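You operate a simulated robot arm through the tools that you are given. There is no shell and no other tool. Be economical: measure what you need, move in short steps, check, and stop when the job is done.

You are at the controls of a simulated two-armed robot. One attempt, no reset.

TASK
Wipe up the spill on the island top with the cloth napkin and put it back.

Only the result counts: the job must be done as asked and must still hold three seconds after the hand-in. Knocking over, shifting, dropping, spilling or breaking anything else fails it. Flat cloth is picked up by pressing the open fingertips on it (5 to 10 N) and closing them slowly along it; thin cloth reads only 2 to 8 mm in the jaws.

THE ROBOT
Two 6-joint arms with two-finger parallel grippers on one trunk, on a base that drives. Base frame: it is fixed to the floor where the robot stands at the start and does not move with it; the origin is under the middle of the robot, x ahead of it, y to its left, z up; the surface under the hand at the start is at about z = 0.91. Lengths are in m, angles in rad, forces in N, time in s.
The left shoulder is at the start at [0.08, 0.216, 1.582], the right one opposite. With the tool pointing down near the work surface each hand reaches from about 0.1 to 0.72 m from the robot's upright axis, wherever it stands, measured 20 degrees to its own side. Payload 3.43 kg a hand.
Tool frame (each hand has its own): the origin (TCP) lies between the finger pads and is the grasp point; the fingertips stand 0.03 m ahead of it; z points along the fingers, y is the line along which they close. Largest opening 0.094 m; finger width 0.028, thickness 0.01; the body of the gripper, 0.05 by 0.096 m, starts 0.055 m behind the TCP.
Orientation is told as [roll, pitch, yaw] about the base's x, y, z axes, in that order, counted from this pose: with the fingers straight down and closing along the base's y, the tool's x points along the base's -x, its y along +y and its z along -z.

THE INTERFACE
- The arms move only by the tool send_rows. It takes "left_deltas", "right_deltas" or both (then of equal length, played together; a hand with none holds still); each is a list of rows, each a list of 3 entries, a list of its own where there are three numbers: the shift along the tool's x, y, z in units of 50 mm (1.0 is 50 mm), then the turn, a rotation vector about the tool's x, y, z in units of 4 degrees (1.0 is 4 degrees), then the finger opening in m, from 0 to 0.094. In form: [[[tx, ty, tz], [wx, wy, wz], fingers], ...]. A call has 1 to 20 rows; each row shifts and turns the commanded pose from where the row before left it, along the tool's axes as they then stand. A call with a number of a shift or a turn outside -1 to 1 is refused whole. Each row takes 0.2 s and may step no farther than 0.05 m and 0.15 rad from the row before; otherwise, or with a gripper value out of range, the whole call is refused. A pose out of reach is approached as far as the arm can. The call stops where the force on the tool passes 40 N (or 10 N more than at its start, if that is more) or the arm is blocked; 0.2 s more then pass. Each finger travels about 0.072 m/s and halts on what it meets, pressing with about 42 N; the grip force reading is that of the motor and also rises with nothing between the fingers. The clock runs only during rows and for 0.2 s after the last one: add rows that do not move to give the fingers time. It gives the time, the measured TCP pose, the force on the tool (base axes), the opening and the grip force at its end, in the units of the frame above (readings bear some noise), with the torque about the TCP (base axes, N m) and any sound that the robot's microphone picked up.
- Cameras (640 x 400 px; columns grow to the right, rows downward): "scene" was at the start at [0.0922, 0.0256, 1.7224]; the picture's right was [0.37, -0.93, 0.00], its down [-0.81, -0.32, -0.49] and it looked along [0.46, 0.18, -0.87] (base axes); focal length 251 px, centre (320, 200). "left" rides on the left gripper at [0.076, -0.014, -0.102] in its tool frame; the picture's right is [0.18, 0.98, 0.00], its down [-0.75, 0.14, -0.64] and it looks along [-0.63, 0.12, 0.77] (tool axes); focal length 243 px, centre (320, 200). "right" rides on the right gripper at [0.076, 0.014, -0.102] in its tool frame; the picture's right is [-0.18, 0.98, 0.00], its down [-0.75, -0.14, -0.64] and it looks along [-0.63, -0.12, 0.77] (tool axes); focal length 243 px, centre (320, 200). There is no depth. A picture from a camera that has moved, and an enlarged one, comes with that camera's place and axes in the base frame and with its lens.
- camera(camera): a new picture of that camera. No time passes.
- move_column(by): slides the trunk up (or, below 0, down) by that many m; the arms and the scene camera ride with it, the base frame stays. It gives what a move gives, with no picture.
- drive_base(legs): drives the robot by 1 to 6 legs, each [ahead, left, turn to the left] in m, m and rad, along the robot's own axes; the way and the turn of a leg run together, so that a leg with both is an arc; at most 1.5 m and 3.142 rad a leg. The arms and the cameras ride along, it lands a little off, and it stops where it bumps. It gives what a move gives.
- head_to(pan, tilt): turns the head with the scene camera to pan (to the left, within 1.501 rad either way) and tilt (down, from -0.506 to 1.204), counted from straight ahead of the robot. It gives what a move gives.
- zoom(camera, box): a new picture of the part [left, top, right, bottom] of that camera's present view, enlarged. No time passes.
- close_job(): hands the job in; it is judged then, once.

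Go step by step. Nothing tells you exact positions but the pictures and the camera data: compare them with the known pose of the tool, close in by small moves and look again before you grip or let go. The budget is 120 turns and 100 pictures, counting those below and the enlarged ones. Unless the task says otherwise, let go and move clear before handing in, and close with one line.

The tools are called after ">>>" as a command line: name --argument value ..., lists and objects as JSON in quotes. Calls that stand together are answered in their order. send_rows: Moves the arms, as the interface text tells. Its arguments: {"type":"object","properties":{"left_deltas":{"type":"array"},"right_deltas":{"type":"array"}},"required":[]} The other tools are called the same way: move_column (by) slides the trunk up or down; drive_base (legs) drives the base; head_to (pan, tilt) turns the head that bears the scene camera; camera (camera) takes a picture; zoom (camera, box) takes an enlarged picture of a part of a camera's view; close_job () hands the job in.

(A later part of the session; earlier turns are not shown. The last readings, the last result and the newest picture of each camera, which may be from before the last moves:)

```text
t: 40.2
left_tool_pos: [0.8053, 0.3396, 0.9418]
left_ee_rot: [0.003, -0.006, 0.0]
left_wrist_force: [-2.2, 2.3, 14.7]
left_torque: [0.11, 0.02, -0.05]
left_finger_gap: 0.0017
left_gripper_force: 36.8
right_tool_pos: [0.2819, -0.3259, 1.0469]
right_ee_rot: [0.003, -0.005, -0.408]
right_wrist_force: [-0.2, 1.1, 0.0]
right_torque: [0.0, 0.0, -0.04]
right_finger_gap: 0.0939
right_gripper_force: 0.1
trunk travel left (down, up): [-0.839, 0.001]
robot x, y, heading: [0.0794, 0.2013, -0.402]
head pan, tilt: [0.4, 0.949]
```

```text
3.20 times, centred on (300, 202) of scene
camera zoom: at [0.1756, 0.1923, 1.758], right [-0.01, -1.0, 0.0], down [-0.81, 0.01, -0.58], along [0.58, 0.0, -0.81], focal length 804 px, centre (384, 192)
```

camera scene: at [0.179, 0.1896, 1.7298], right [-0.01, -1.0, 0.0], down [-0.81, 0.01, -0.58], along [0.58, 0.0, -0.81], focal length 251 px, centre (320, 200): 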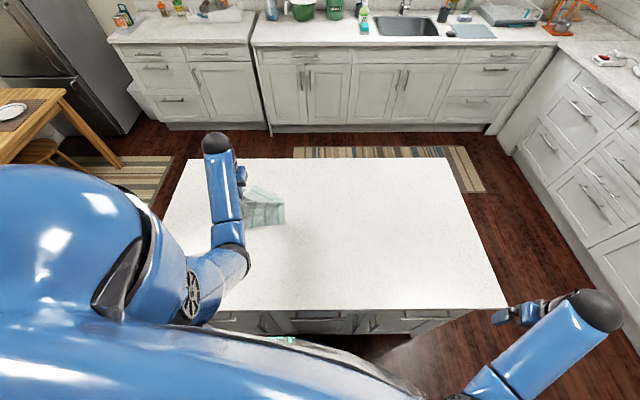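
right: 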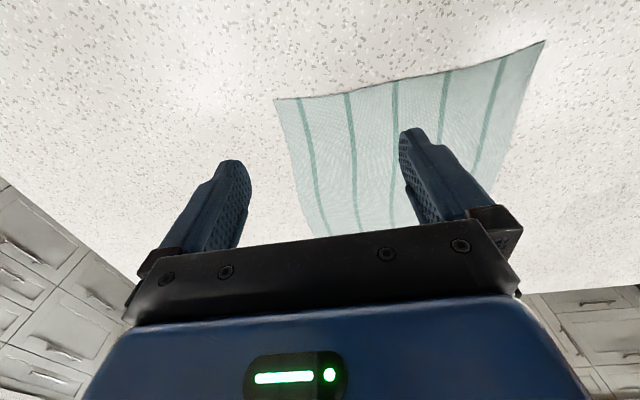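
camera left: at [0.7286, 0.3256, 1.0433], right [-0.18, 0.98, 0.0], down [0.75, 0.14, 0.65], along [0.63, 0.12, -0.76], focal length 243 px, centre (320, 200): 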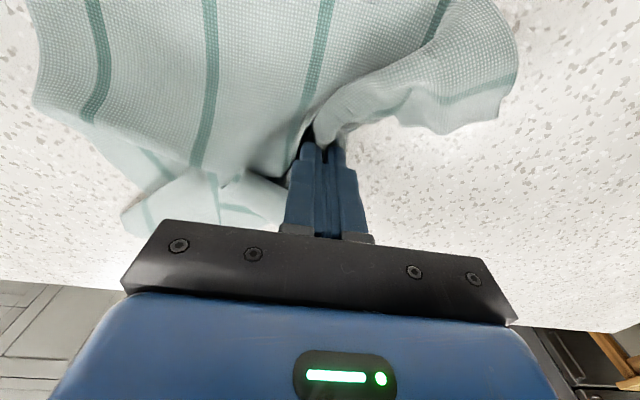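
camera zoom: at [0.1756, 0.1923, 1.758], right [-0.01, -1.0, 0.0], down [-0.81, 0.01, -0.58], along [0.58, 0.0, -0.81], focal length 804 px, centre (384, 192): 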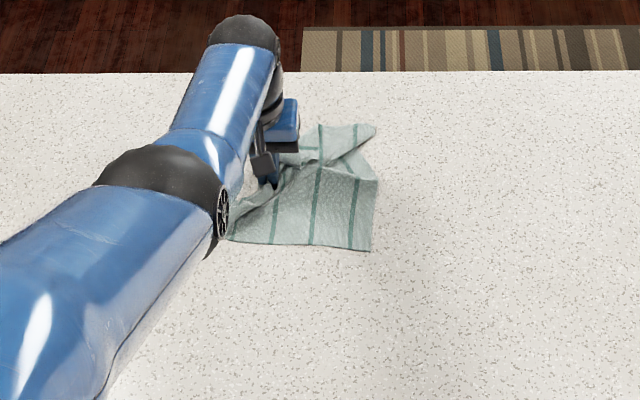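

I lift and pull the hand back toward the robot to uncover the spot and inspect.

>>> send_rows --left_deltas '[[[0, 0, -0.6], [0, 0, 0], 0.0], [[0.3, -0.2, -0.6], [0, 0, 0], 0.0], [[0.4, -0.4, -0.6], [0, 0, 0], 0.0], [[0.6, -0.6, -0.4], [0, 0, 0], 0.0], [[0.6, -0.7, 0], [0, 0, 0], 0.0], [[0.6, -0.7, 0], [0, 0, 0], 0.0], [[0.6, -0.7, 0], [0, 0, 0], 0.0], [[0.6, -0.7, 0], [0, 0, 0], 0.0]]'

>>> zoom --camera "scene" --box '[180, 140, 380, 265]'

>>> zoom --camera "scene" --box '[220, 170, 320, 232]'

```text
t: 42.0
left_tool_pos: [0.617, 0.1404, 1.05]
left_ee_rot: [0.003, -0.004, 0.0]
left_wrist_force: [0.5, 0.3, -0.2]
left_torque: [0.01, 0.0, -0.04]
left_finger_gap: 0.0021
left_gripper_force: 36.7
right_tool_pos: [0.2829, -0.3248, 1.0467]
right_ee_rot: [0.001, -0.005, -0.406]
right_wrist_force: [-0.3, 0.6, 0.0]
right_torque: [-0.03, 0.03, 0.02]
right_finger_gap: 0.0939
right_gripper_force: 0.1
trunk travel left (down, up): [-0.839, 0.001]
robot x, y, heading: [0.0768, 0.2067, -0.405]
head pan, tilt: [0.4, 0.949]
```

```text
3.20 times, centred on (280, 202) of scene
camera zoom: at [0.1775, 0.1925, 1.7578], right [-0.01, -1.0, 0.0], down [-0.81, 0.01, -0.58], along [0.58, 0.0, -0.81], focal length 804 px, centre (448, 192)
```

zoom: 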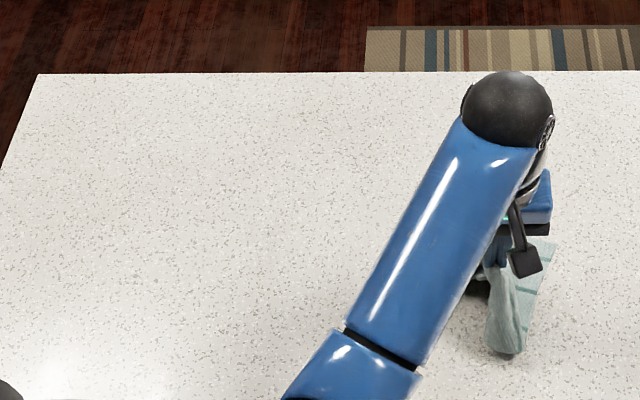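

```text
6.40 times, centred on (270, 201) of scene
camera zoom: at [0.1775, 0.1925, 1.7578], right [-0.01, -1.0, 0.0], down [-0.81, 0.01, -0.58], along [0.58, 0.0, -0.81], focal length 1607 px, centre (640, 194)
```

zoom: 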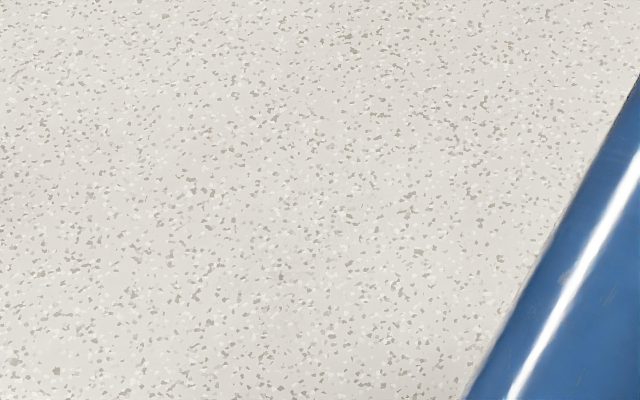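

The spot looks clean. Now I drive −y again to lay the napkin back, and double-check the spot from the earlier angle.

>>> drive_base --legs '[[0.109, -0.257, 0]]'

>>> zoom --camera "scene" --box '[160, 175, 240, 225]'

>>> camera --camera "left"

```text
t: 44.0
left_tool_pos: [0.6178, -0.1316, 1.05]
left_ee_rot: [-0.001, -0.002, 0.0]
left_wrist_force: [0.7, 0.0, -0.3]
left_torque: [-0.03, -0.02, 0.0]
left_finger_gap: 0.002
left_gripper_force: 36.0
right_tool_pos: [0.2835, -0.5974, 1.0484]
right_ee_rot: [-0.004, -0.007, -0.406]
right_wrist_force: [-1.0, 0.5, 0.3]
right_torque: [-0.02, 0.01, 0.03]
right_finger_gap: 0.0937
right_gripper_force: 0.0
trunk travel left (down, up): [-0.839, 0.001]
robot x, y, heading: [0.0747, -0.0672, -0.41]
head pan, tilt: [0.4, 0.949]
```

```text
8.00 times, centred on (200, 200) of scene
camera zoom: at [0.1794, -0.0761, 1.7578], right [-0.01, -1.0, 0.0], down [-0.81, 0.0, -0.58], along [0.58, -0.01, -0.81], focal length 2009 px, centre (1280, 200)
```

zoom: 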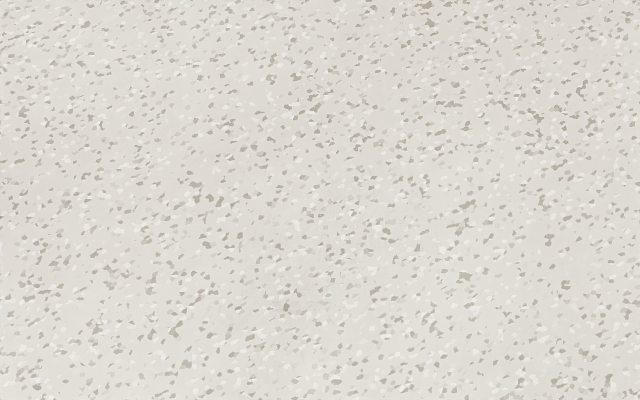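

```text
66 pictures are left
camera left: at [0.542, -0.144, 1.1513], right [-0.18, 0.98, 0.0], down [0.75, 0.14, 0.64], along [0.63, 0.12, -0.77], focal length 243 px, centre (320, 200)
```

left: 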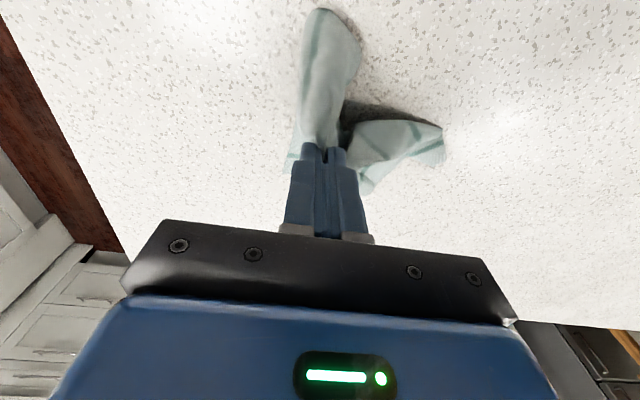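

The smear is practically gone; I enlarge once more for any residue.

>>> zoom --camera "scene" --box '[180, 190, 220, 225]'

```text
11.43 times, centred on (200, 208) of scene
camera zoom: at [0.1794, -0.0761, 1.7578], right [-0.01, -1.0, 0.0], down [-0.81, 0.0, -0.58], along [0.58, -0.01, -0.81], focal length 2870 px, centre (1691, 114)
```

zoom: 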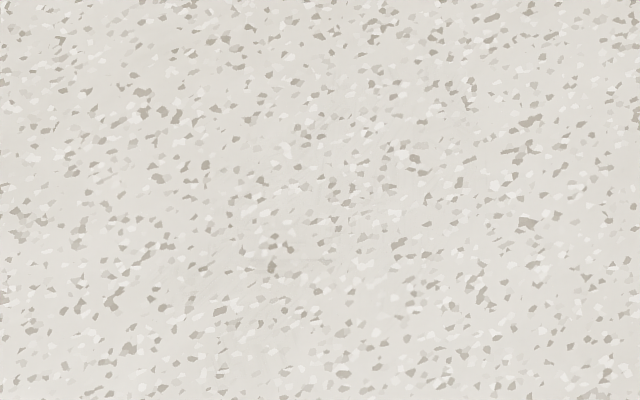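

There is a hint of residue near (0.73, 0.41); a second rub is cheap insurance, so I go back once more.

>>> drive_base --legs '[[-0.109, 0.257, 0]]'

>>> send_rows --left_deltas '[[[-0.3, 0.8, 0], [0, 0, 0], 0.0], [[-0.3, 0.8, 0], [0, 0, 0], 0.0], [[-0.3, 0.8, 0], [0, 0, 0], 0.0], [[-0.3, 0.8, 0.2], [0, 0, 0], 0.0], [[0, 0.7, 0.5], [0, 0, 0], 0.0], [[0, 0.0, 0.9], [0, 0, 0], 0.0], [[0, 0.0, 0.4], [0, 0, 0], 0.0]]'

```text
t: 45.9
left_tool_pos: [0.6194, 0.1411, 1.0505]
left_ee_rot: [0.003, -0.001, 0.003]
left_wrist_force: [0.1, 0.0, 0.4]
left_torque: [0.01, 0.04, 0.0]
left_finger_gap: 0.0019
left_gripper_force: 37.1
right_tool_pos: [0.2854, -0.3238, 1.0453]
right_ee_rot: [0.001, -0.004, -0.403]
right_wrist_force: [1.1, -0.4, -0.9]
right_torque: [-0.01, 0.0, 0.0]
right_finger_gap: 0.094
right_gripper_force: 0.1
trunk travel left (down, up): [-0.839, 0.001]
robot x, y, heading: [0.0808, 0.2043, -0.403]
head pan, tilt: [0.4, 0.949]
```

```text
t: 47.5
left_tool_pos: [0.68, 0.342, 0.9499]
left_ee_rot: [0.001, -0.003, 0.004]
left_wrist_force: [0.2, 0.6, 0.1]
left_torque: [0.0, 0.0, -0.03]
left_finger_gap: 0.0019
left_gripper_force: 37.1
right_tool_pos: [0.287, -0.3227, 1.0467]
right_ee_rot: [0.0, -0.003, -0.402]
right_wrist_force: [-0.7, -1.3, -0.2]
right_torque: [0.0, 0.02, -0.05]
right_finger_gap: 0.0939
right_gripper_force: 0.1
trunk travel left (down, up): [-0.839, 0.001]
robot x, y, heading: [0.079, 0.2063, -0.404]
head pan, tilt: [0.4, 0.949]
```

>>> send_rows --left_deltas '[[[0, 0, 0.1], [0, 0, 0], 0.0], [[0, 0, 0.06], [0, 0, 0], 0.0], [[0, 0, 0.02], [0, 0, 0], 0.0]]'

```text
t: 48.3
left_tool_pos: [0.6794, 0.3406, 0.9428]
left_ee_rot: [0.0, -0.004, 0.006]
left_wrist_force: [-2.2, 0.9, 7.8]
left_torque: [0.06, 0.09, 0.03]
left_finger_gap: 0.0017
left_gripper_force: 36.9
right_tool_pos: [0.2846, -0.322, 1.047]
right_ee_rot: [0.001, -0.006, -0.403]
right_wrist_force: [-0.3, -0.4, -0.4]
right_torque: [-0.01, 0.0, 0.0]
right_finger_gap: 0.0937
right_gripper_force: 0.1
trunk travel left (down, up): [-0.839, 0.001]
robot x, y, heading: [0.083, 0.2041, -0.402]
head pan, tilt: [0.4, 0.949]
```

Pressing at about 8 N; x-strokes across the spot now.

>>> send_rows --left_deltas '[[[-0.85, 0, 0.01], [0, 0, 0], 0.0], [[-0.85, 0, 0], [0, 0, 0], 0.0], [[-0.85, 0, 0], [0, 0, 0], 0.0], [[0, 0.4, 0], [0, 0, 0], 0.0], [[0.85, 0, 0], [0, 0, 0], 0.0], [[0.85, 0, 0], [0, 0, 0], 0.0], [[0.85, 0, 0], [0, 0, 0], 0.0], [[0, 0.4, 0], [0, 0, 0], 0.0], [[-0.85, 0, 0], [0, 0, 0], 0.0], [[-0.85, 0, 0], [0, 0, 0], 0.0], [[-0.85, 0, 0], [0, 0, 0], 0.0], [[0, 0.4, 0], [0, 0, 0], 0.0], [[0.85, 0, 0], [0, 0, 0], 0.0], [[0.85, 0, 0], [0, 0, 0], 0.0], [[0.85, 0, 0], [0, 0, 0], 0.0], [[0, 0.4, 0], [0, 0, 0], 0.0], [[-0.85, 0, 0], [0, 0, 0], 0.0], [[-0.85, 0, 0], [0, 0, 0], 0.0], [[-0.85, 0, 0], [0, 0, 0], 0.0]]'

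>>> send_rows --left_deltas '[[[0.6, -0.2, 0], [0, 0, 0], 0.0], [[0.6, -0.5, 0], [0, 0, 0], 0.0], [[0.5, -0.5, 0], [0, 0, 0], 0.0], [[0.0, -0.2, -0.7], [0, 0, 0], 0.0], [[0.2, -0.5, -0.7], [0, 0, 0], 0.0], [[0.4, -0.6, -0.6], [0, 0, 0], 0.0], [[0.4, -0.7, -0.1], [0, 0, 0], 0.0], [[0.4, -0.8, 0], [0, 0, 0], 0.0], [[0.2, -0.8, 0], [0, 0, 0], 0.0], [[0, -0.8, 0], [0, 0, 0], 0.0]]'

>>> drive_base --legs '[[0.109, -0.257, 0]]'

>>> zoom --camera "scene" --box '[160, 175, 240, 225]'

>>> camera --camera "scene"

>>> camera --camera "left"

```text
t: 52.3
left_tool_pos: [0.8055, 0.4162, 0.9431]
left_ee_rot: [0.003, -0.004, 0.001]
left_wrist_force: [-3.4, 0.2, 13.5]
left_torque: [0.03, 0.2, -0.01]
left_finger_gap: 0.0018
left_gripper_force: 36.7
right_tool_pos: [0.2866, -0.3233, 1.0474]
right_ee_rot: [0.0, -0.005, -0.403]
right_wrist_force: [1.1, 0.2, 0.5]
right_torque: [0.02, 0.02, -0.01]
right_finger_gap: 0.0942
right_gripper_force: 0.0
trunk travel left (down, up): [-0.839, 0.001]
robot x, y, heading: [0.0787, 0.204, -0.4]
head pan, tilt: [0.4, 0.949]
```

```text
t: 54.5
left_tool_pos: [0.6437, 0.1352, 1.0433]
left_ee_rot: [0.001, -0.002, 0.001]
left_wrist_force: [-0.3, -1.4, -0.4]
left_torque: [-0.02, -0.01, -0.03]
left_finger_gap: 0.002
left_gripper_force: 36.6
right_tool_pos: [0.2859, -0.3236, 1.0476]
right_ee_rot: [0.002, -0.004, -0.404]
right_wrist_force: [0.1, 0.3, 0.3]
right_torque: [-0.01, 0.0, 0.04]
right_finger_gap: 0.0941
right_gripper_force: 0.0
trunk travel left (down, up): [-0.839, 0.001]
robot x, y, heading: [0.0775, 0.2057, -0.403]
head pan, tilt: [0.4, 0.949]
```

```text
t: 56.5
left_tool_pos: [0.641, -0.135, 1.0447]
left_ee_rot: [-0.003, -0.002, 0.009]
left_wrist_force: [-0.7, 0.8, -0.1]
left_torque: [-0.01, -0.03, 0.01]
left_finger_gap: 0.002
left_gripper_force: 36.6
right_tool_pos: [0.2875, -0.5964, 1.0476]
right_ee_rot: [-0.004, -0.004, -0.396]
right_wrist_force: [0.2, -0.2, 0.0]
right_torque: [-0.02, -0.04, -0.03]
right_finger_gap: 0.094
right_gripper_force: 0.1
trunk travel left (down, up): [-0.839, 0.001]
robot x, y, heading: [0.0779, -0.072, -0.398]
head pan, tilt: [0.4, 0.949]
```

```text
8.00 times, centred on (200, 200) of scene
camera zoom: at [0.1793, -0.0771, 1.7578], right [0.0, -1.0, 0.0], down [-0.81, 0.0, -0.58], along [0.58, 0.0, -0.81], focal length 2009 px, centre (1280, 200)
```

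zoom: 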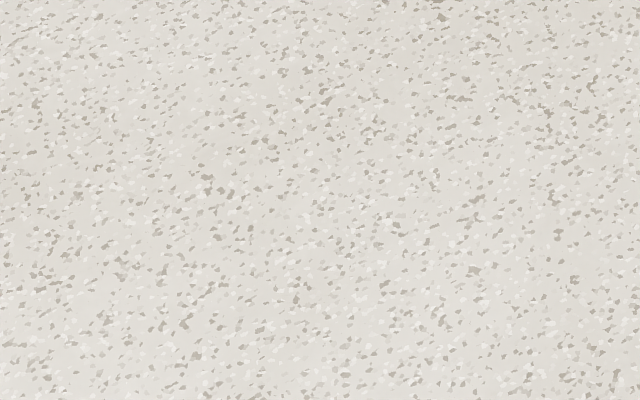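

```text
63 pictures are left
camera scene: at [0.1793, -0.0771, 1.7578], right [0.0, -1.0, 0.0], down [-0.81, 0.0, -0.58], along [0.58, 0.0, -0.81], focal length 251 px, centre (320, 200)
```

scene: 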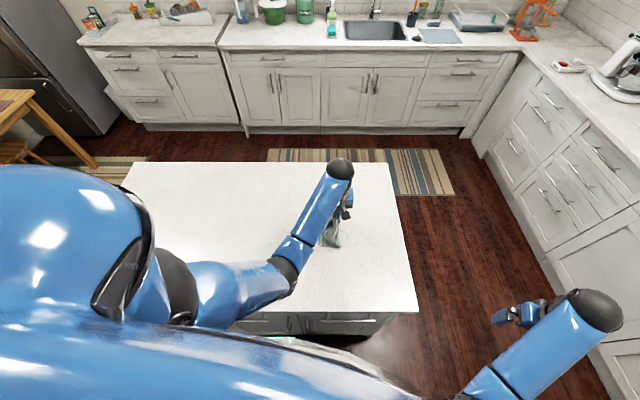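

```text
62 pictures are left
camera left: at [0.5654, -0.1483, 1.1453], right [-0.19, 0.98, 0.0], down [0.75, 0.15, 0.64], along [0.63, 0.12, -0.77], focal length 243 px, centre (320, 200)
```

left: 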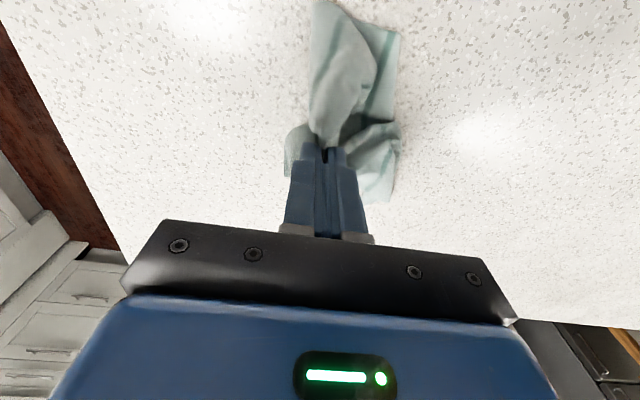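

The counter is clean. Now I drag the napkin in +y while lowering, so that its tail lies behind toward −y, ending with the hand at about (0.66, 0.20).

>>> send_rows --left_deltas '[[[-0.04, 0.6, 0.0], [0, 0, 0], 0.0], [[-0.04, 0.6, 0.0], [0, 0, 0], 0.0], [[-0.04, 0.6, 0.0], [0, 0, 0], 0.0], [[-0.04, 0.6, 0.1], [0, 0, 0], 0.0], [[-0.04, 0.6, 0.1], [0, 0, 0], 0.0], [[-0.04, 0.6, 0.2], [0, 0, 0], 0.0], [[-0.04, 0.6, 0.2], [0, 0, 0], 0.0], [[-0.04, 0.6, 0.3], [0, 0, 0], 0.0], [[-0.04, 0.6, 0.3], [0, 0, 0], 0.0], [[-0.04, 0.6, 0.3], [0, 0, 0], 0.0], [[-0.04, 0.6, 0.3], [0, 0, 0], 0.0]]'

>>> camera --camera "left"

>>> zoom --camera "scene" --box '[160, 150, 400, 300]'

```text
t: 58.9
left_tool_pos: [0.662, 0.1927, 0.9555]
left_ee_rot: [-0.001, -0.003, 0.007]
left_wrist_force: [-0.5, -0.3, 0.4]
left_torque: [-0.04, -0.02, -0.03]
left_finger_gap: 0.0015
left_gripper_force: 36.6
right_tool_pos: [0.2889, -0.5991, 1.0473]
right_ee_rot: [0.0, -0.002, -0.398]
right_wrist_force: [0.0, -0.3, 1.2]
right_torque: [0.0, -0.02, 0.0]
right_finger_gap: 0.094
right_gripper_force: 0.0
trunk travel left (down, up): [-0.839, 0.001]
robot x, y, heading: [0.0772, -0.0703, -0.399]
head pan, tilt: [0.4, 0.949]
```

```text
61 pictures are left
camera left: at [0.5855, 0.1785, 1.0571], right [-0.19, 0.98, 0.0], down [0.75, 0.15, 0.64], along [0.63, 0.12, -0.77], focal length 243 px, centre (320, 200)
```

left: 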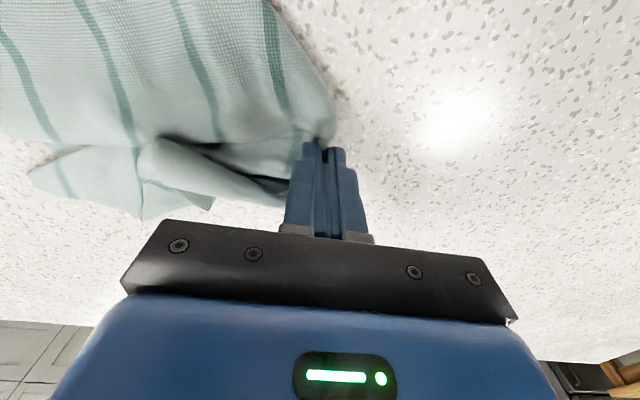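

```text
2.67 times, centred on (280, 225) of scene
camera zoom: at [0.1798, -0.0812, 1.7577], right [0.0, -1.0, 0.0], down [-0.81, 0.0, -0.58], along [0.58, 0.0, -0.81], focal length 670 px, centre (427, 133)
```

zoom: 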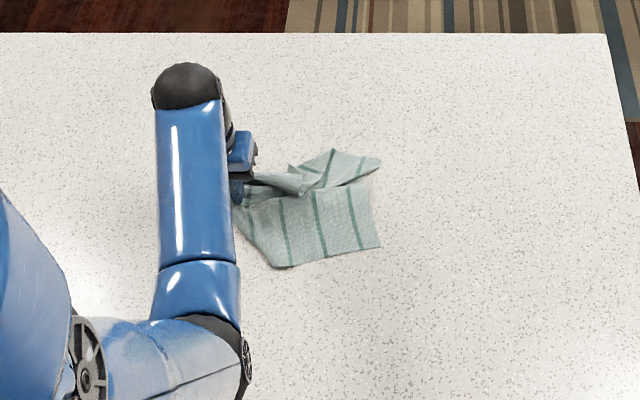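

The near half lies flat; the far half is folded over. I set it down, open gently and lift away to look.

>>> send_rows --left_deltas '[[[0, 0.1, 0.12], [0, 0, 0], 0.0], [[0, 0, 0.1], [0, 0, 0], 0.0], [[0, 0, 0], [0, 0, 0], 0.008], [[0, 0, 0], [0, 0, 0], 0.016], [[0, 0, 0], [0, 0, 0], 0.024], [[0, 0, -0.1], [0, 0, 0], 0.024], [[0, 0, -0.4], [0, 0, 0], 0.024], [[0, 0, -0.8], [0, 0, 0], 0.024], [[0.0, 0.6, -0.3], [0, 0, 0], 0.024], [[0.2, 0.9, 0], [0, 0, 0], 0.024], [[0.2, 0.9, 0], [0, 0, 0], 0.024]]'

>>> camera --camera "left"

>>> zoom --camera "scene" --box '[180, 150, 340, 250]'

```text
t: 61.3
left_tool_pos: [0.6422, 0.3174, 1.0247]
left_ee_rot: [0.0, -0.003, 0.008]
left_wrist_force: [0.0, -0.2, 0.2]
left_torque: [0.03, 0.0, 0.0]
left_finger_gap: 0.0239
left_gripper_force: 0.1
right_tool_pos: [0.2882, -0.5982, 1.047]
right_ee_rot: [-0.002, -0.005, -0.398]
right_wrist_force: [-0.1, 1.3, 0.0]
right_torque: [-0.02, 0.0, -0.01]
right_finger_gap: 0.094
right_gripper_force: 0.0
trunk travel left (down, up): [-0.839, 0.001]
robot x, y, heading: [0.0772, -0.0724, -0.396]
head pan, tilt: [0.4, 0.949]
```

```text
59 pictures are left
camera left: at [0.5653, 0.3038, 1.1263], right [-0.19, 0.98, 0.0], down [0.75, 0.15, 0.64], along [0.63, 0.12, -0.77], focal length 243 px, centre (320, 200)
```

left: 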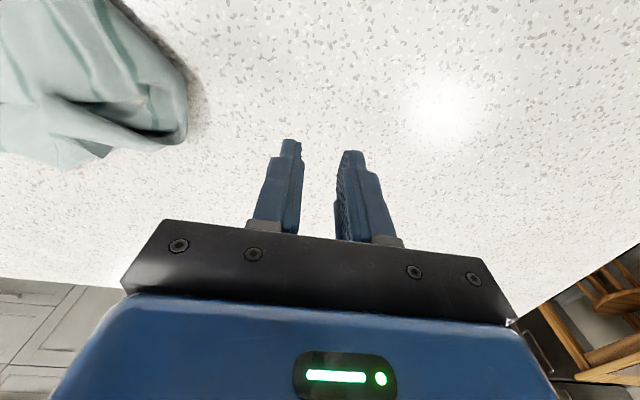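

```text
4.00 times, centred on (260, 200) of scene
camera zoom: at [0.1787, -0.0802, 1.7578], right [0.0, -1.0, 0.0], down [-0.81, 0.0, -0.58], along [0.58, 0.0, -0.81], focal length 1004 px, centre (560, 200)
```

zoom: 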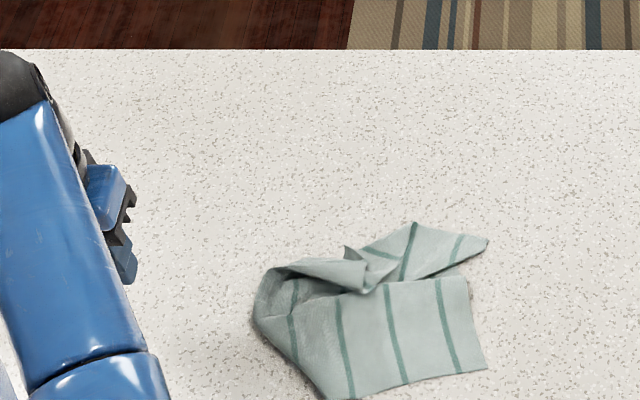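

The napkin is back around its place, centred near (0.65, 0.11), but crumpled. I look closer to see which flap to unfold.

>>> zoom --camera "scene" --box '[238, 200, 306, 255]'

```text
7.27 times, centred on (272, 228) of scene
camera zoom: at [0.1787, -0.0802, 1.7578], right [0.0, -1.0, 0.0], down [-0.81, 0.0, -0.58], along [0.58, 0.0, -0.81], focal length 1826 px, centre (669, 0)
```

zoom: 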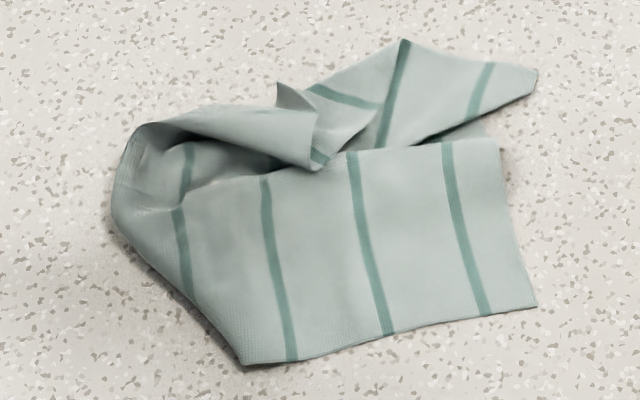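

The far-right corner at about (0.73, 0.01) is tucked back by a Z-fold; I'll grip there and pull it in +x to its place at (0.79, −0.01). First hover above it.

>>> send_rows --left_deltas '[[[-0.237, -0.82, 0], [0, 0, 0], 0.04], [[-0.237, -0.82, 0], [0, 0, 0], 0.04], [[-0.237, -0.82, 0], [0, 0, 0], 0.04], [[-0.237, -0.82, 0], [0, 0, 0], 0.04], [[-0.237, -0.82, 0], [0, 0, 0], 0.04], [[-0.237, -0.82, 0.3], [0, 0, 0], 0.04], [[-0.237, -0.82, 0.6], [0, 0, 0], 0.04]]'

>>> camera --camera "left"

>>> zoom --camera "scene" --box '[220, 170, 330, 255]'

```text
refused: row 7 steps farther than a row can; nothing moved
```

```text
56 pictures are left
camera left: at [0.5653, 0.3038, 1.1263], right [-0.19, 0.98, 0.0], down [0.75, 0.15, 0.64], along [0.63, 0.12, -0.77], focal length 243 px, centre (320, 200)
```

left: 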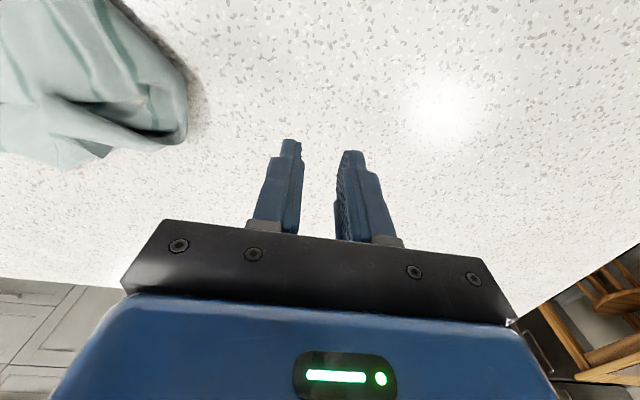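

```text
4.71 times, centred on (275, 212) of scene
camera zoom: at [0.1787, -0.0802, 1.7578], right [0.0, -1.0, 0.0], down [-0.81, 0.0, -0.58], along [0.58, 0.0, -0.81], focal length 1182 px, centre (532, 141)
```

zoom: 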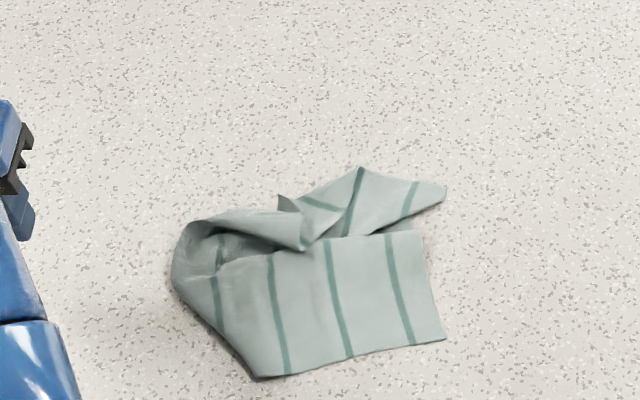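

One row was too long and nothing moved; I resend with a smaller last step.

>>> send_rows --left_deltas '[[[-0.237, -0.82, 0], [0, 0, 0], 0.04], [[-0.237, -0.82, 0], [0, 0, 0], 0.04], [[-0.237, -0.82, 0], [0, 0, 0], 0.04], [[-0.237, -0.82, 0], [0, 0, 0], 0.04], [[-0.237, -0.82, 0], [0, 0, 0], 0.04], [[-0.237, -0.82, 0.2], [0, 0, 0], 0.04], [[-0.237, -0.82, 0.3], [0, 0, 0], 0.04], [[0, 0, 0.3], [0, 0, 0], 0.04]]'

>>> camera --camera "left"

>>> zoom --camera "scene" --box '[220, 170, 330, 255]'

```text
t: 63.1
left_tool_pos: [0.7246, 0.0265, 0.9821]
left_ee_rot: [0.0, -0.002, 0.01]
left_wrist_force: [1.2, -0.3, -1.0]
left_torque: [0.02, 0.03, 0.01]
left_finger_gap: 0.0401
left_gripper_force: 0.0
right_tool_pos: [0.2891, -0.5999, 1.0462]
right_ee_rot: [0.002, -0.003, -0.398]
right_wrist_force: [-1.0, -0.6, 0.7]
right_torque: [0.03, 0.01, 0.0]
right_finger_gap: 0.0941
right_gripper_force: 0.0
trunk travel left (down, up): [-0.839, 0.001]
robot x, y, heading: [0.0804, -0.0688, -0.398]
head pan, tilt: [0.4, 0.949]
```

```text
54 pictures are left
camera left: at [0.6481, 0.0137, 1.0835], right [-0.19, 0.98, 0.0], down [0.75, 0.15, 0.64], along [0.63, 0.12, -0.77], focal length 243 px, centre (320, 200)
```

left: 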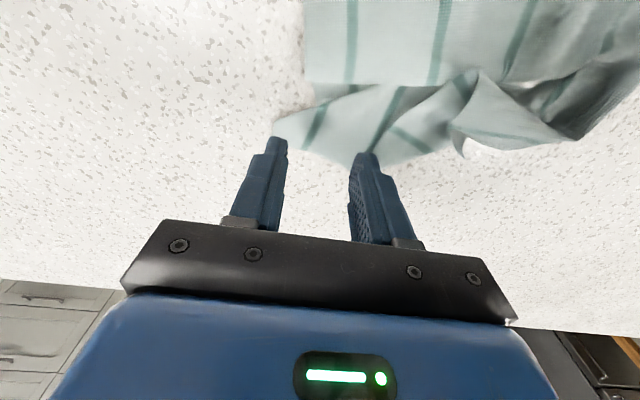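

```text
4.71 times, centred on (275, 212) of scene
camera zoom: at [0.1795, -0.082, 1.7578], right [0.0, -1.0, 0.0], down [-0.81, 0.0, -0.58], along [0.58, 0.0, -0.81], focal length 1182 px, centre (532, 141)
```

zoom: 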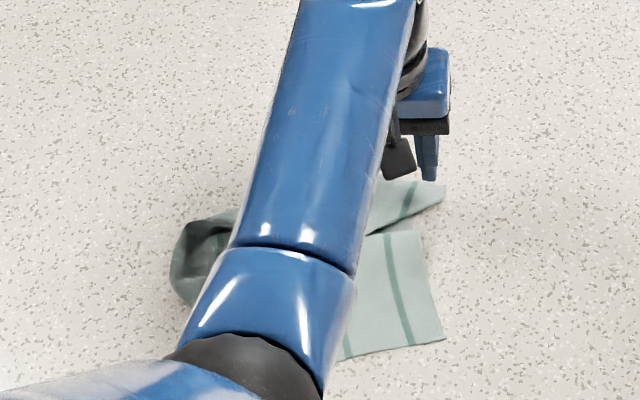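

Good view: the flap's far edge is at x ≈ 0.725–0.743, y 0–0.06. I shift back 15 mm and go down to touch.

>>> send_rows --left_deltas '[[[0.3, 0.1, 0.3], [0, 0, 0], 0.04], [[0, 0, 0.3], [0, 0, 0], 0.04], [[0, 0, 0.14], [0, 0, 0], 0.04], [[0, 0, 0.05], [0, 0, 0], 0.04], [[0, 0, 0.03], [0, 0, 0], 0.04], [[0, 0, 0.0], [0, 0, 0], 0.04]]'

>>> camera --camera "left"

```text
t: 64.5
left_tool_pos: [0.7102, 0.0348, 0.9423]
left_ee_rot: [0.001, -0.005, 0.008]
left_wrist_force: [0.9, -0.5, 2.0]
left_torque: [-0.05, 0.0, -0.02]
left_finger_gap: 0.0402
left_gripper_force: 0.1
right_tool_pos: [0.2885, -0.5993, 1.0473]
right_ee_rot: [-0.002, -0.004, -0.398]
right_wrist_force: [0.0, -0.2, 0.5]
right_torque: [-0.04, 0.0, -0.02]
right_finger_gap: 0.0938
right_gripper_force: 0.1
trunk travel left (down, up): [-0.839, 0.001]
robot x, y, heading: [0.0782, -0.0731, -0.396]
head pan, tilt: [0.4, 0.949]
```

```text
52 pictures are left
camera left: at [0.6332, 0.0216, 1.043], right [-0.19, 0.98, 0.0], down [0.75, 0.15, 0.64], along [0.63, 0.12, -0.76], focal length 243 px, centre (320, 200)
```

left: 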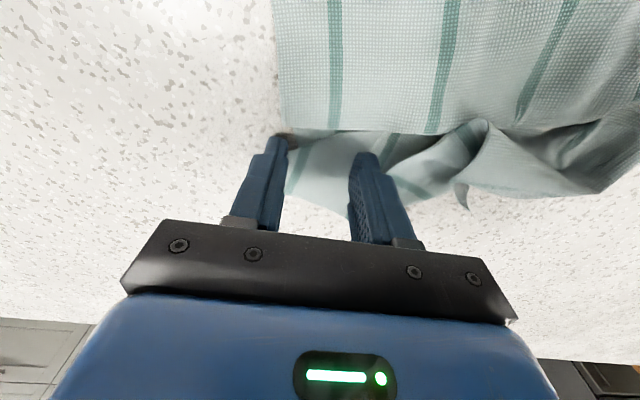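

The outer finger is at the cloth's edge; I shift 12 mm inward, press, and close slowly.

>>> send_rows --left_deltas '[[[0, 0, -0.12], [0, 0, 0], 0.04], [[0, 0.26, 0], [0, 0, 0], 0.04], [[0, 0, 0.12], [0, 0, 0], 0.04], [[0, 0, 0.02], [0, 0, 0], 0.04], [[0, 0, 0.0], [0, 0, 0], 0.036], [[0, 0, 0.0], [0, 0, 0], 0.032], [[0, 0, 0.0], [0, 0, 0], 0.028], [[0, 0, 0.0], [0, 0, 0], 0.024], [[0, 0, 0.0], [0, 0, 0], 0.02], [[0, 0, 0.0], [0, 0, 0], 0.016], [[0, 0, 0.0], [0, 0, 0], 0.012], [[0, 0, 0.0], [0, 0, 0], 0.008], [[0, 0, 0.0], [0, 0, 0], 0.004], [[0, 0, 0.0], [0, 0, 0], 0.0], [[0, 0, 0.0], [0, 0, 0], 0.0]]'

>>> camera --camera "left"

```text
t: 67.7
left_tool_pos: [0.7092, 0.0485, 0.9431]
left_ee_rot: [0.003, -0.004, 0.008]
left_wrist_force: [-0.3, -0.6, 5.6]
left_torque: [-0.05, -0.05, -0.05]
left_finger_gap: 0.0024
left_gripper_force: 37.1
right_tool_pos: [0.2869, -0.5996, 1.0474]
right_ee_rot: [0.001, -0.006, -0.398]
right_wrist_force: [-0.1, -0.2, -0.4]
right_torque: [-0.01, -0.01, 0.01]
right_finger_gap: 0.0939
right_gripper_force: 0.2
trunk travel left (down, up): [-0.839, 0.001]
robot x, y, heading: [0.0759, -0.0702, -0.4]
head pan, tilt: [0.4, 0.949]
```

```text
51 pictures are left
camera left: at [0.6323, 0.0348, 1.0432], right [-0.19, 0.98, 0.0], down [0.75, 0.15, 0.64], along [0.63, 0.12, -0.76], focal length 243 px, centre (320, 200)
```

left: 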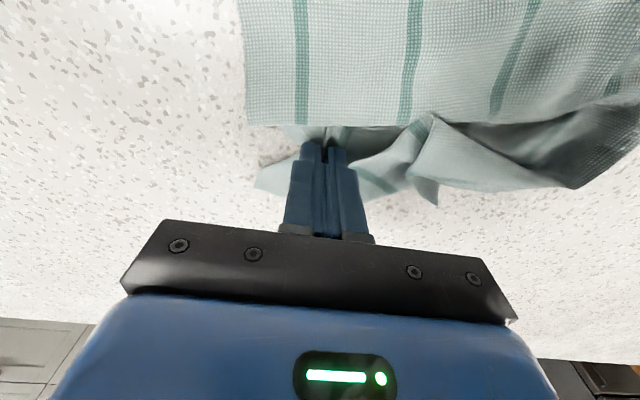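

Gripped (2.4 mm). I pull it out in +x by about 55 mm, slightly lifted.

>>> send_rows --left_deltas '[[[0, 0, -0.15], [0, 0, 0], 0.0], [[-0.3, -0.05, 0], [0, 0, 0], 0.0], [[-0.3, -0.05, 0], [0, 0, 0], 0.0], [[-0.3, -0.05, 0], [0, 0, 0], 0.0], [[-0.2, 0, 0], [0, 0, 0], 0.0]]'

>>> camera --camera "left"

>>> zoom --camera "scene" --box '[220, 170, 330, 255]'

```text
t: 68.9
left_tool_pos: [0.7655, 0.0417, 0.9497]
left_ee_rot: [0.002, 0.0, 0.01]
left_wrist_force: [-0.7, 0.6, -0.4]
left_torque: [0.0, 0.02, 0.02]
left_finger_gap: 0.0019
left_gripper_force: 36.6
right_tool_pos: [0.289, -0.5997, 1.0471]
right_ee_rot: [0.0, -0.004, -0.399]
right_wrist_force: [0.3, -0.3, -0.3]
right_torque: [0.01, -0.02, -0.01]
right_finger_gap: 0.0943
right_gripper_force: 0.1
trunk travel left (down, up): [-0.839, 0.001]
robot x, y, heading: [0.0768, -0.0694, -0.398]
head pan, tilt: [0.4, 0.949]
```

```text
50 pictures are left
camera left: at [0.6895, 0.028, 1.0493], right [-0.19, 0.98, 0.0], down [0.75, 0.15, 0.64], along [0.63, 0.12, -0.77], focal length 243 px, centre (320, 200)
```

left: 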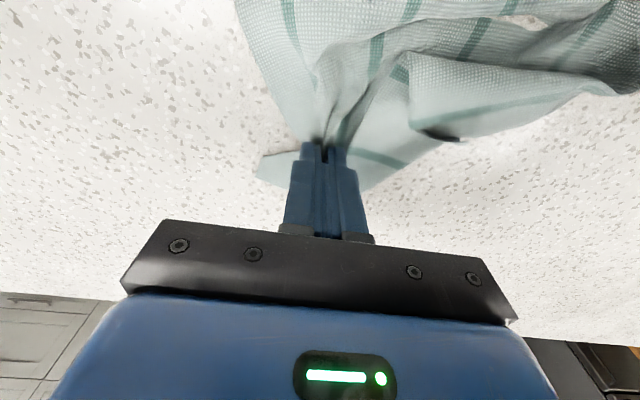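

```text
4.71 times, centred on (275, 212) of scene
camera zoom: at [0.1798, -0.0822, 1.7577], right [0.0, -1.0, 0.0], down [-0.81, 0.0, -0.58], along [0.58, 0.0, -0.81], focal length 1182 px, centre (532, 141)
```

zoom: 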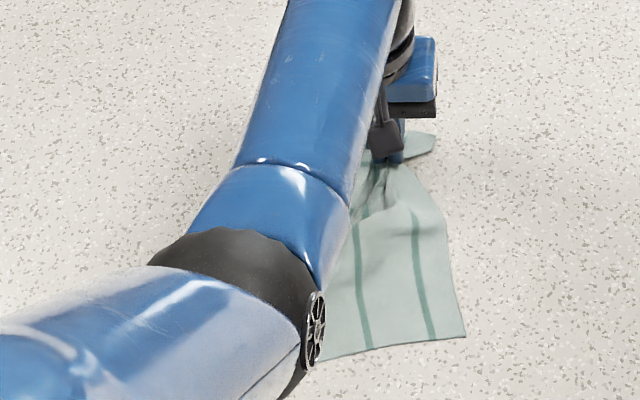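

The Z-fold is pulled out. I release and lift to view the whole napkin.

>>> send_rows --left_deltas '[[[0, 0, 0.14], [0, 0, 0], 0.0], [[0, 0, 0], [0, 0, 0], 0.008], [[0, 0, 0], [0, 0, 0], 0.016], [[0, 0, 0], [0, 0, 0], 0.024], [[0, 0, -0.2], [0, 0, 0], 0.024], [[0, 0, -0.6], [0, 0, 0], 0.024], [[0, 0, -0.8], [0, 0, 0], 0.024], [[-0.3, 0.9, 0], [0, 0, 0], 0.03], [[0, 0.95, 0], [0, 0, 0], 0.03], [[0, 0.95, 0], [0, 0, 0], 0.03], [[0, 0.95, 0], [0, 0, 0], 0.03], [[0, 0.95, 0], [0, 0, 0], 0.03], [[0, 0.95, 0], [0, 0, 0], 0.03]]'

>>> zoom --camera "scene" --box '[220, 170, 330, 255]'

```text
t: 71.7
left_tool_pos: [0.7799, 0.3258, 1.0214]
left_ee_rot: [0.001, -0.002, 0.008]
left_wrist_force: [0.1, 0.1, -0.5]
left_torque: [-0.03, -0.02, 0.02]
left_finger_gap: 0.03
left_gripper_force: 0.0
right_tool_pos: [0.288, -0.5978, 1.048]
right_ee_rot: [-0.002, -0.006, -0.399]
right_wrist_force: [0.0, 0.2, 0.4]
right_torque: [-0.03, 0.02, 0.02]
right_finger_gap: 0.094
right_gripper_force: 0.0
trunk travel left (down, up): [-0.839, 0.001]
robot x, y, heading: [0.0793, -0.0739, -0.403]
head pan, tilt: [0.4, 0.949]
```

```text
4.71 times, centred on (275, 212) of scene
camera zoom: at [0.1794, -0.0795, 1.7577], right [0.0, -1.0, 0.0], down [-0.81, 0.0, -0.58], along [0.58, 0.0, -0.81], focal length 1182 px, centre (532, 141)
```

zoom: 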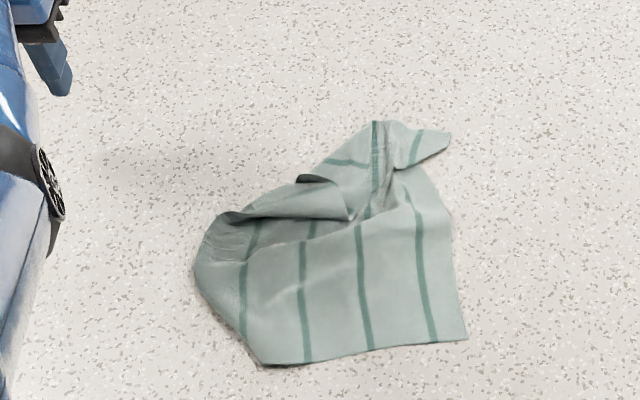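

The far-right corner is now exactly in its old place. Next I take the near edge at about (0.615, 0.03) and pull it toward the robot to x ≈ 0.55.

>>> send_rows --left_deltas '[[[0.41, -0.74, 0], [0, 0, 0], 0.04], [[0.41, -0.74, 0], [0, 0, 0], 0.04], [[0.41, -0.74, 0], [0, 0, 0], 0.04], [[0.41, -0.74, 0], [0, 0, 0], 0.04], [[0.41, -0.74, 0], [0, 0, 0], 0.04], [[0.41, -0.74, 0], [0, 0, 0], 0.04], [[0.41, -0.74, 0], [0, 0, 0], 0.04], [[0.41, -0.74, 0.2], [0, 0, 0], 0.04], [[0, 0, 0.6], [0, 0, 0], 0.04]]'

>>> camera --camera "left"

```text
t: 73.7
left_tool_pos: [0.6144, 0.0264, 0.9846]
left_ee_rot: [0.0, -0.002, 0.008]
left_wrist_force: [0.2, 0.5, -0.5]
left_torque: [-0.01, 0.0, 0.0]
left_finger_gap: 0.0403
left_gripper_force: 0.1
right_tool_pos: [0.2878, -0.5986, 1.0479]
right_ee_rot: [0.0, -0.003, -0.397]
right_wrist_force: [0.6, 0.2, 0.5]
right_torque: [-0.03, 0.04, 0.0]
right_finger_gap: 0.0942
right_gripper_force: 0.0
trunk travel left (down, up): [-0.839, 0.001]
robot x, y, heading: [0.0773, -0.0692, -0.396]
head pan, tilt: [0.4, 0.949]
```

```text
47 pictures are left
camera left: at [0.539, 0.0126, 1.0859], right [-0.19, 0.98, 0.0], down [0.75, 0.15, 0.64], along [0.63, 0.12, -0.76], focal length 243 px, centre (320, 200)
```

left: 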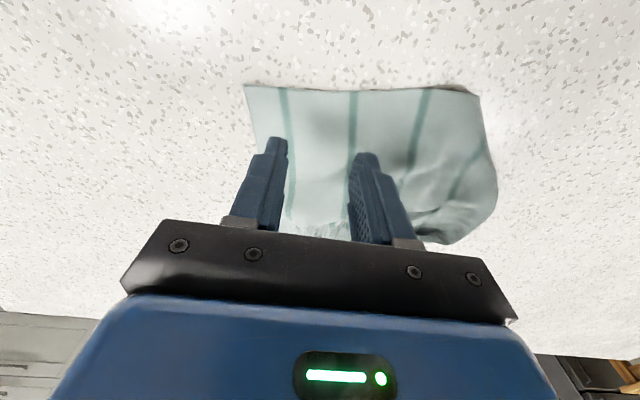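

I descend here and grip the near-edge strip.

>>> send_rows --left_deltas '[[[0, 0.1, 0.4], [0, 0, 0], 0.04], [[0, 0, 0.3], [0, 0, 0], 0.04], [[0, 0, 0.12], [0, 0, 0], 0.04], [[0, 0, 0.05], [0, 0, 0], 0.04], [[0, 0, 0.03], [0, 0, 0], 0.04]]'

```text
t: 74.9
left_tool_pos: [0.6155, 0.0339, 0.9415]
left_ee_rot: [-0.001, -0.012, 0.01]
left_wrist_force: [-0.4, 4.8, 31.1]
left_torque: [0.0, 0.33, -0.08]
left_finger_gap: 0.0399
left_gripper_force: 0.1
right_tool_pos: [0.2857, -0.5995, 1.0484]
right_ee_rot: [0.002, -0.005, -0.398]
right_wrist_force: [1.3, 0.2, 0.2]
right_torque: [-0.01, -0.01, 0.0]
right_finger_gap: 0.094
right_gripper_force: 0.0
trunk travel left (down, up): [-0.839, 0.001]
robot x, y, heading: [0.0745, -0.068, -0.397]
head pan, tilt: [0.4, 0.949]
```

A bit firm (31 N); I ease off 2 mm and close slowly.

>>> send_rows --left_deltas '[[[0, 0, -0.035], [0, 0, 0], 0.04], [[0, 0, 0.0], [0, 0, 0], 0.036], [[0, 0, 0.0], [0, 0, 0], 0.032], [[0, 0, 0.0], [0, 0, 0], 0.028], [[0, 0, 0.0], [0, 0, 0], 0.024], [[0, 0, 0.0], [0, 0, 0], 0.02], [[0, 0, 0.0], [0, 0, 0], 0.016], [[0, 0, 0.0], [0, 0, 0], 0.012], [[0, 0, 0.0], [0, 0, 0], 0.008], [[0, 0, 0.0], [0, 0, 0], 0.004], [[0, 0, 0.0], [0, 0, 0], 0.0], [[0, 0, 0.0], [0, 0, 0], 0.0]]'

>>> camera --camera "left"

```text
t: 77.5
left_tool_pos: [0.6131, 0.0314, 0.9413]
left_ee_rot: [0.001, -0.008, 0.009]
left_wrist_force: [0.3, -1.6, 35.8]
left_torque: [-0.09, 0.32, -0.04]
left_finger_gap: 0.002
left_gripper_force: 37.2
right_tool_pos: [0.2854, -0.6002, 1.048]
right_ee_rot: [0.003, -0.007, -0.399]
right_wrist_force: [-0.4, 0.3, 0.0]
right_torque: [0.0, 0.01, 0.02]
right_finger_gap: 0.0941
right_gripper_force: 0.0
trunk travel left (down, up): [-0.839, 0.001]
robot x, y, heading: [0.0771, -0.0748, -0.398]
head pan, tilt: [0.4, 0.949]
```

```text
46 pictures are left
camera left: at [0.5366, 0.0179, 1.0419], right [-0.19, 0.98, 0.0], down [0.75, 0.15, 0.65], along [0.64, 0.12, -0.76], focal length 243 px, centre (320, 200)
```

left: 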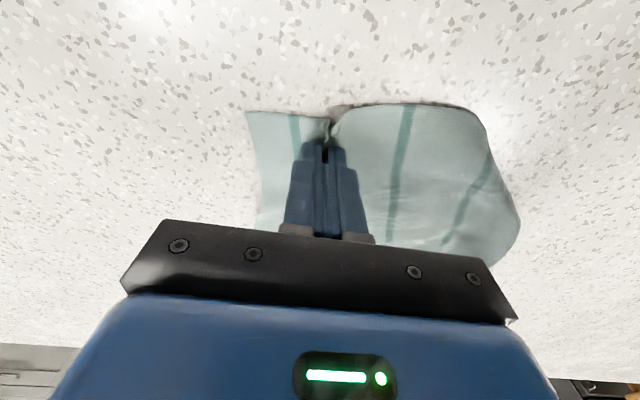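

Gripped. I lift a few mm and pull toward the robot by about 55 mm.

>>> send_rows --left_deltas '[[[0, 0, -0.14], [0, 0, 0], 0.0], [[0.3, 0.06, 0], [0, 0, 0], 0.0], [[0.3, 0.06, 0], [0, 0, 0], 0.0], [[0.3, 0.06, 0], [0, 0, 0], 0.0], [[0.2, 0, 0], [0, 0, 0], 0.0], [[0, 0, 0.06], [0, 0, 0], 0.0], [[0, 0, 0], [0, 0, 0], 0.008], [[0, 0, 0], [0, 0, 0], 0.016], [[0, 0, 0], [0, 0, 0], 0.024], [[0, 0, -0.2], [0, 0, 0], 0.024], [[0, 0, -0.8], [0, 0, 0], 0.024], [[0, 0, -0.8], [0, 0, 0], 0.024], [[0.95, 0, 0], [0, 0, 0], 0.024], [[0.95, 0.2, 0], [0, 0, 0], 0.024], [[0.4, 0.9, 0], [0, 0, 0], 0.024], [[0, 0.95, 0], [0, 0, 0], 0.024], [[0, 0.95, 0], [0, 0, 0], 0.024]]'

>>> zoom --camera "scene" --box '[210, 170, 330, 260]'

```text
t: 81.1
left_tool_pos: [0.4586, 0.1272, 1.0311]
left_ee_rot: [-0.001, -0.001, -0.207]
left_wrist_force: [-0.5, 1.0, -0.4]
left_torque: [0.02, -0.01, 0.0]
left_finger_gap: 0.0236
left_gripper_force: 0.0
right_tool_pos: [0.2889, -0.5993, 1.0469]
right_ee_rot: [0.0, -0.003, -0.399]
right_wrist_force: [-0.5, -0.6, 0.4]
right_torque: [0.04, 0.02, 0.0]
right_finger_gap: 0.0938
right_gripper_force: 0.1
trunk travel left (down, up): [-0.839, 0.001]
robot x, y, heading: [0.0768, -0.0709, -0.396]
head pan, tilt: [0.4, 0.949]
stopped in row 17 (left hand): the arm was blocked; the commanded pose is now the measured one
```

```text
4.44 times, centred on (270, 215) of scene
camera zoom: at [0.1806, -0.0823, 1.7574], right [0.0, -1.0, 0.0], down [-0.81, 0.0, -0.58], along [0.58, 0.0, -0.81], focal length 1116 px, centre (542, 133)
```

zoom: 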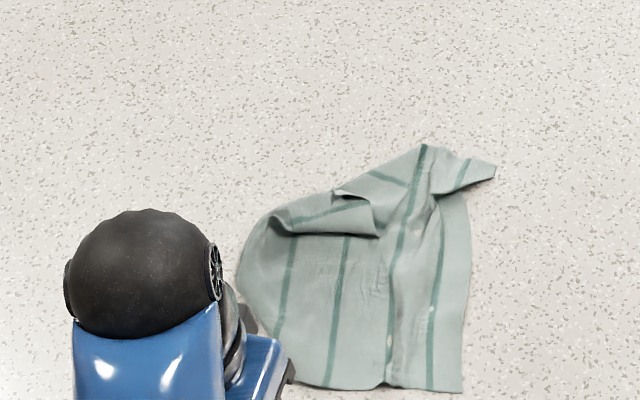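

Much flatter now. The left arm bumped its own limit and yawed a bit; I move it back out, straighten the yaw, and look at the folded far-left flap from above.

>>> send_rows --left_deltas '[[[-0.9, 0, 0], [0, 0, 0], 0.04], [[-0.9, 0, 0], [0, 0, 0], 0.04], [[-0.4, 0, 0], [0, 0, -1], 0.04], [[-0.4, 0, 0], [0, 0, -1], 0.04], [[-0.4, 0, 0], [0, 0, -1], 0.04], [[-0.8, 0, 0], [0, 0, 0], 0.04], [[-0.8, 0, 0], [0, 0, 0], 0.04], [[-0.8, 0.1, 0], [0, 0, 0], 0.04]]'

>>> camera --camera "left"

```text
t: 82.9
left_tool_pos: [0.7314, 0.1094, 1.0288]
left_ee_rot: [-0.001, 0.001, 0.003]
left_wrist_force: [-0.6, 0.1, -0.3]
left_torque: [0.02, 0.01, 0.0]
left_finger_gap: 0.0401
left_gripper_force: 0.1
right_tool_pos: [0.2888, -0.5991, 1.0471]
right_ee_rot: [-0.001, -0.004, -0.399]
right_wrist_force: [-0.1, 0.1, -0.3]
right_torque: [0.04, 0.04, 0.0]
right_finger_gap: 0.0938
right_gripper_force: 0.1
trunk travel left (down, up): [-0.839, 0.001]
robot x, y, heading: [0.0796, -0.0701, -0.399]
head pan, tilt: [0.4, 0.949]
```

```text
44 pictures are left
camera left: at [0.6548, 0.0947, 1.1312], right [-0.19, 0.98, 0.0], down [0.75, 0.14, 0.64], along [0.63, 0.12, -0.77], focal length 243 px, centre (320, 200)
```

left: 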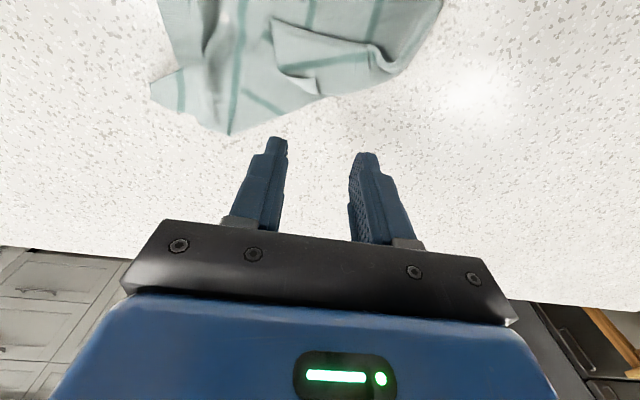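

The far-left corner is folded over toward −y, with its tip around (0.70, 0.08). I hover above it and lower lightly.

>>> send_rows --left_deltas '[[[0.73, -0.29, 0], [0, 0, 0], 0.036], [[0, 0, 0.8], [0, 0, 0], 0.036], [[0, 0, 0.7], [0, 0, 0], 0.036], [[0, 0, 0.06], [0, 0, 0], 0.036], [[0, 0, 0.06], [0, 0, 0], 0.036]]'

>>> camera --camera "left"

```text
t: 84.1
left_tool_pos: [0.6889, 0.0927, 0.9519]
left_ee_rot: [0.002, 0.001, 0.002]
left_wrist_force: [0.3, -0.7, -0.4]
left_torque: [-0.01, 0.0, 0.0]
left_finger_gap: 0.0361
left_gripper_force: 0.1
right_tool_pos: [0.2883, -0.6006, 1.0475]
right_ee_rot: [0.0, -0.005, -0.397]
right_wrist_force: [-1.0, -0.1, 0.2]
right_torque: [0.03, -0.01, -0.01]
right_finger_gap: 0.094
right_gripper_force: 0.1
trunk travel left (down, up): [-0.839, 0.001]
robot x, y, heading: [0.0777, -0.0695, -0.399]
head pan, tilt: [0.4, 0.949]
```

```text
43 pictures are left
camera left: at [0.6122, 0.0797, 1.0531], right [-0.19, 0.98, 0.0], down [0.75, 0.14, 0.64], along [0.63, 0.12, -0.77], focal length 243 px, centre (320, 200)
```

left: 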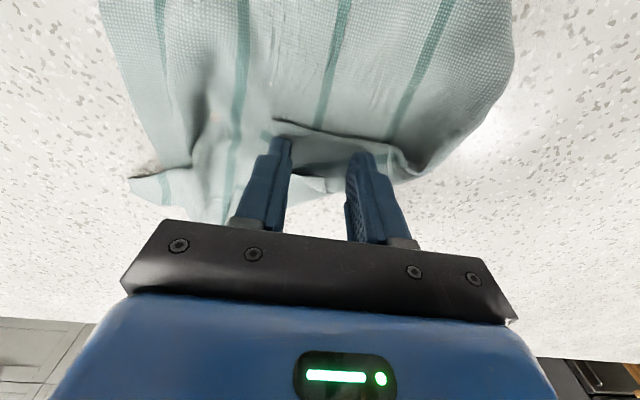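

>>> send_rows --left_deltas '[[[0, 0, 0.08], [0, 0, 0], 0.036], [[0, 0, 0.05], [0, 0, 0], 0.036], [[0, 0, 0], [0, 0, 0], 0.036]]'

```text
t: 84.9
left_tool_pos: [0.6901, 0.0914, 0.9444]
left_ee_rot: [0.0, 0.001, 0.001]
left_wrist_force: [-0.1, 0.8, 0.9]
left_torque: [0.0, 0.0, 0.02]
left_finger_gap: 0.036
left_gripper_force: 0.0
right_tool_pos: [0.2891, -0.6004, 1.0477]
right_ee_rot: [0.002, -0.004, -0.399]
right_wrist_force: [0.0, -0.2, 0.8]
right_torque: [0.01, 0.01, 0.0]
right_finger_gap: 0.0941
right_gripper_force: 0.0
trunk travel left (down, up): [-0.839, 0.001]
robot x, y, heading: [0.0748, -0.0683, -0.399]
head pan, tilt: [0.4, 0.949]
```

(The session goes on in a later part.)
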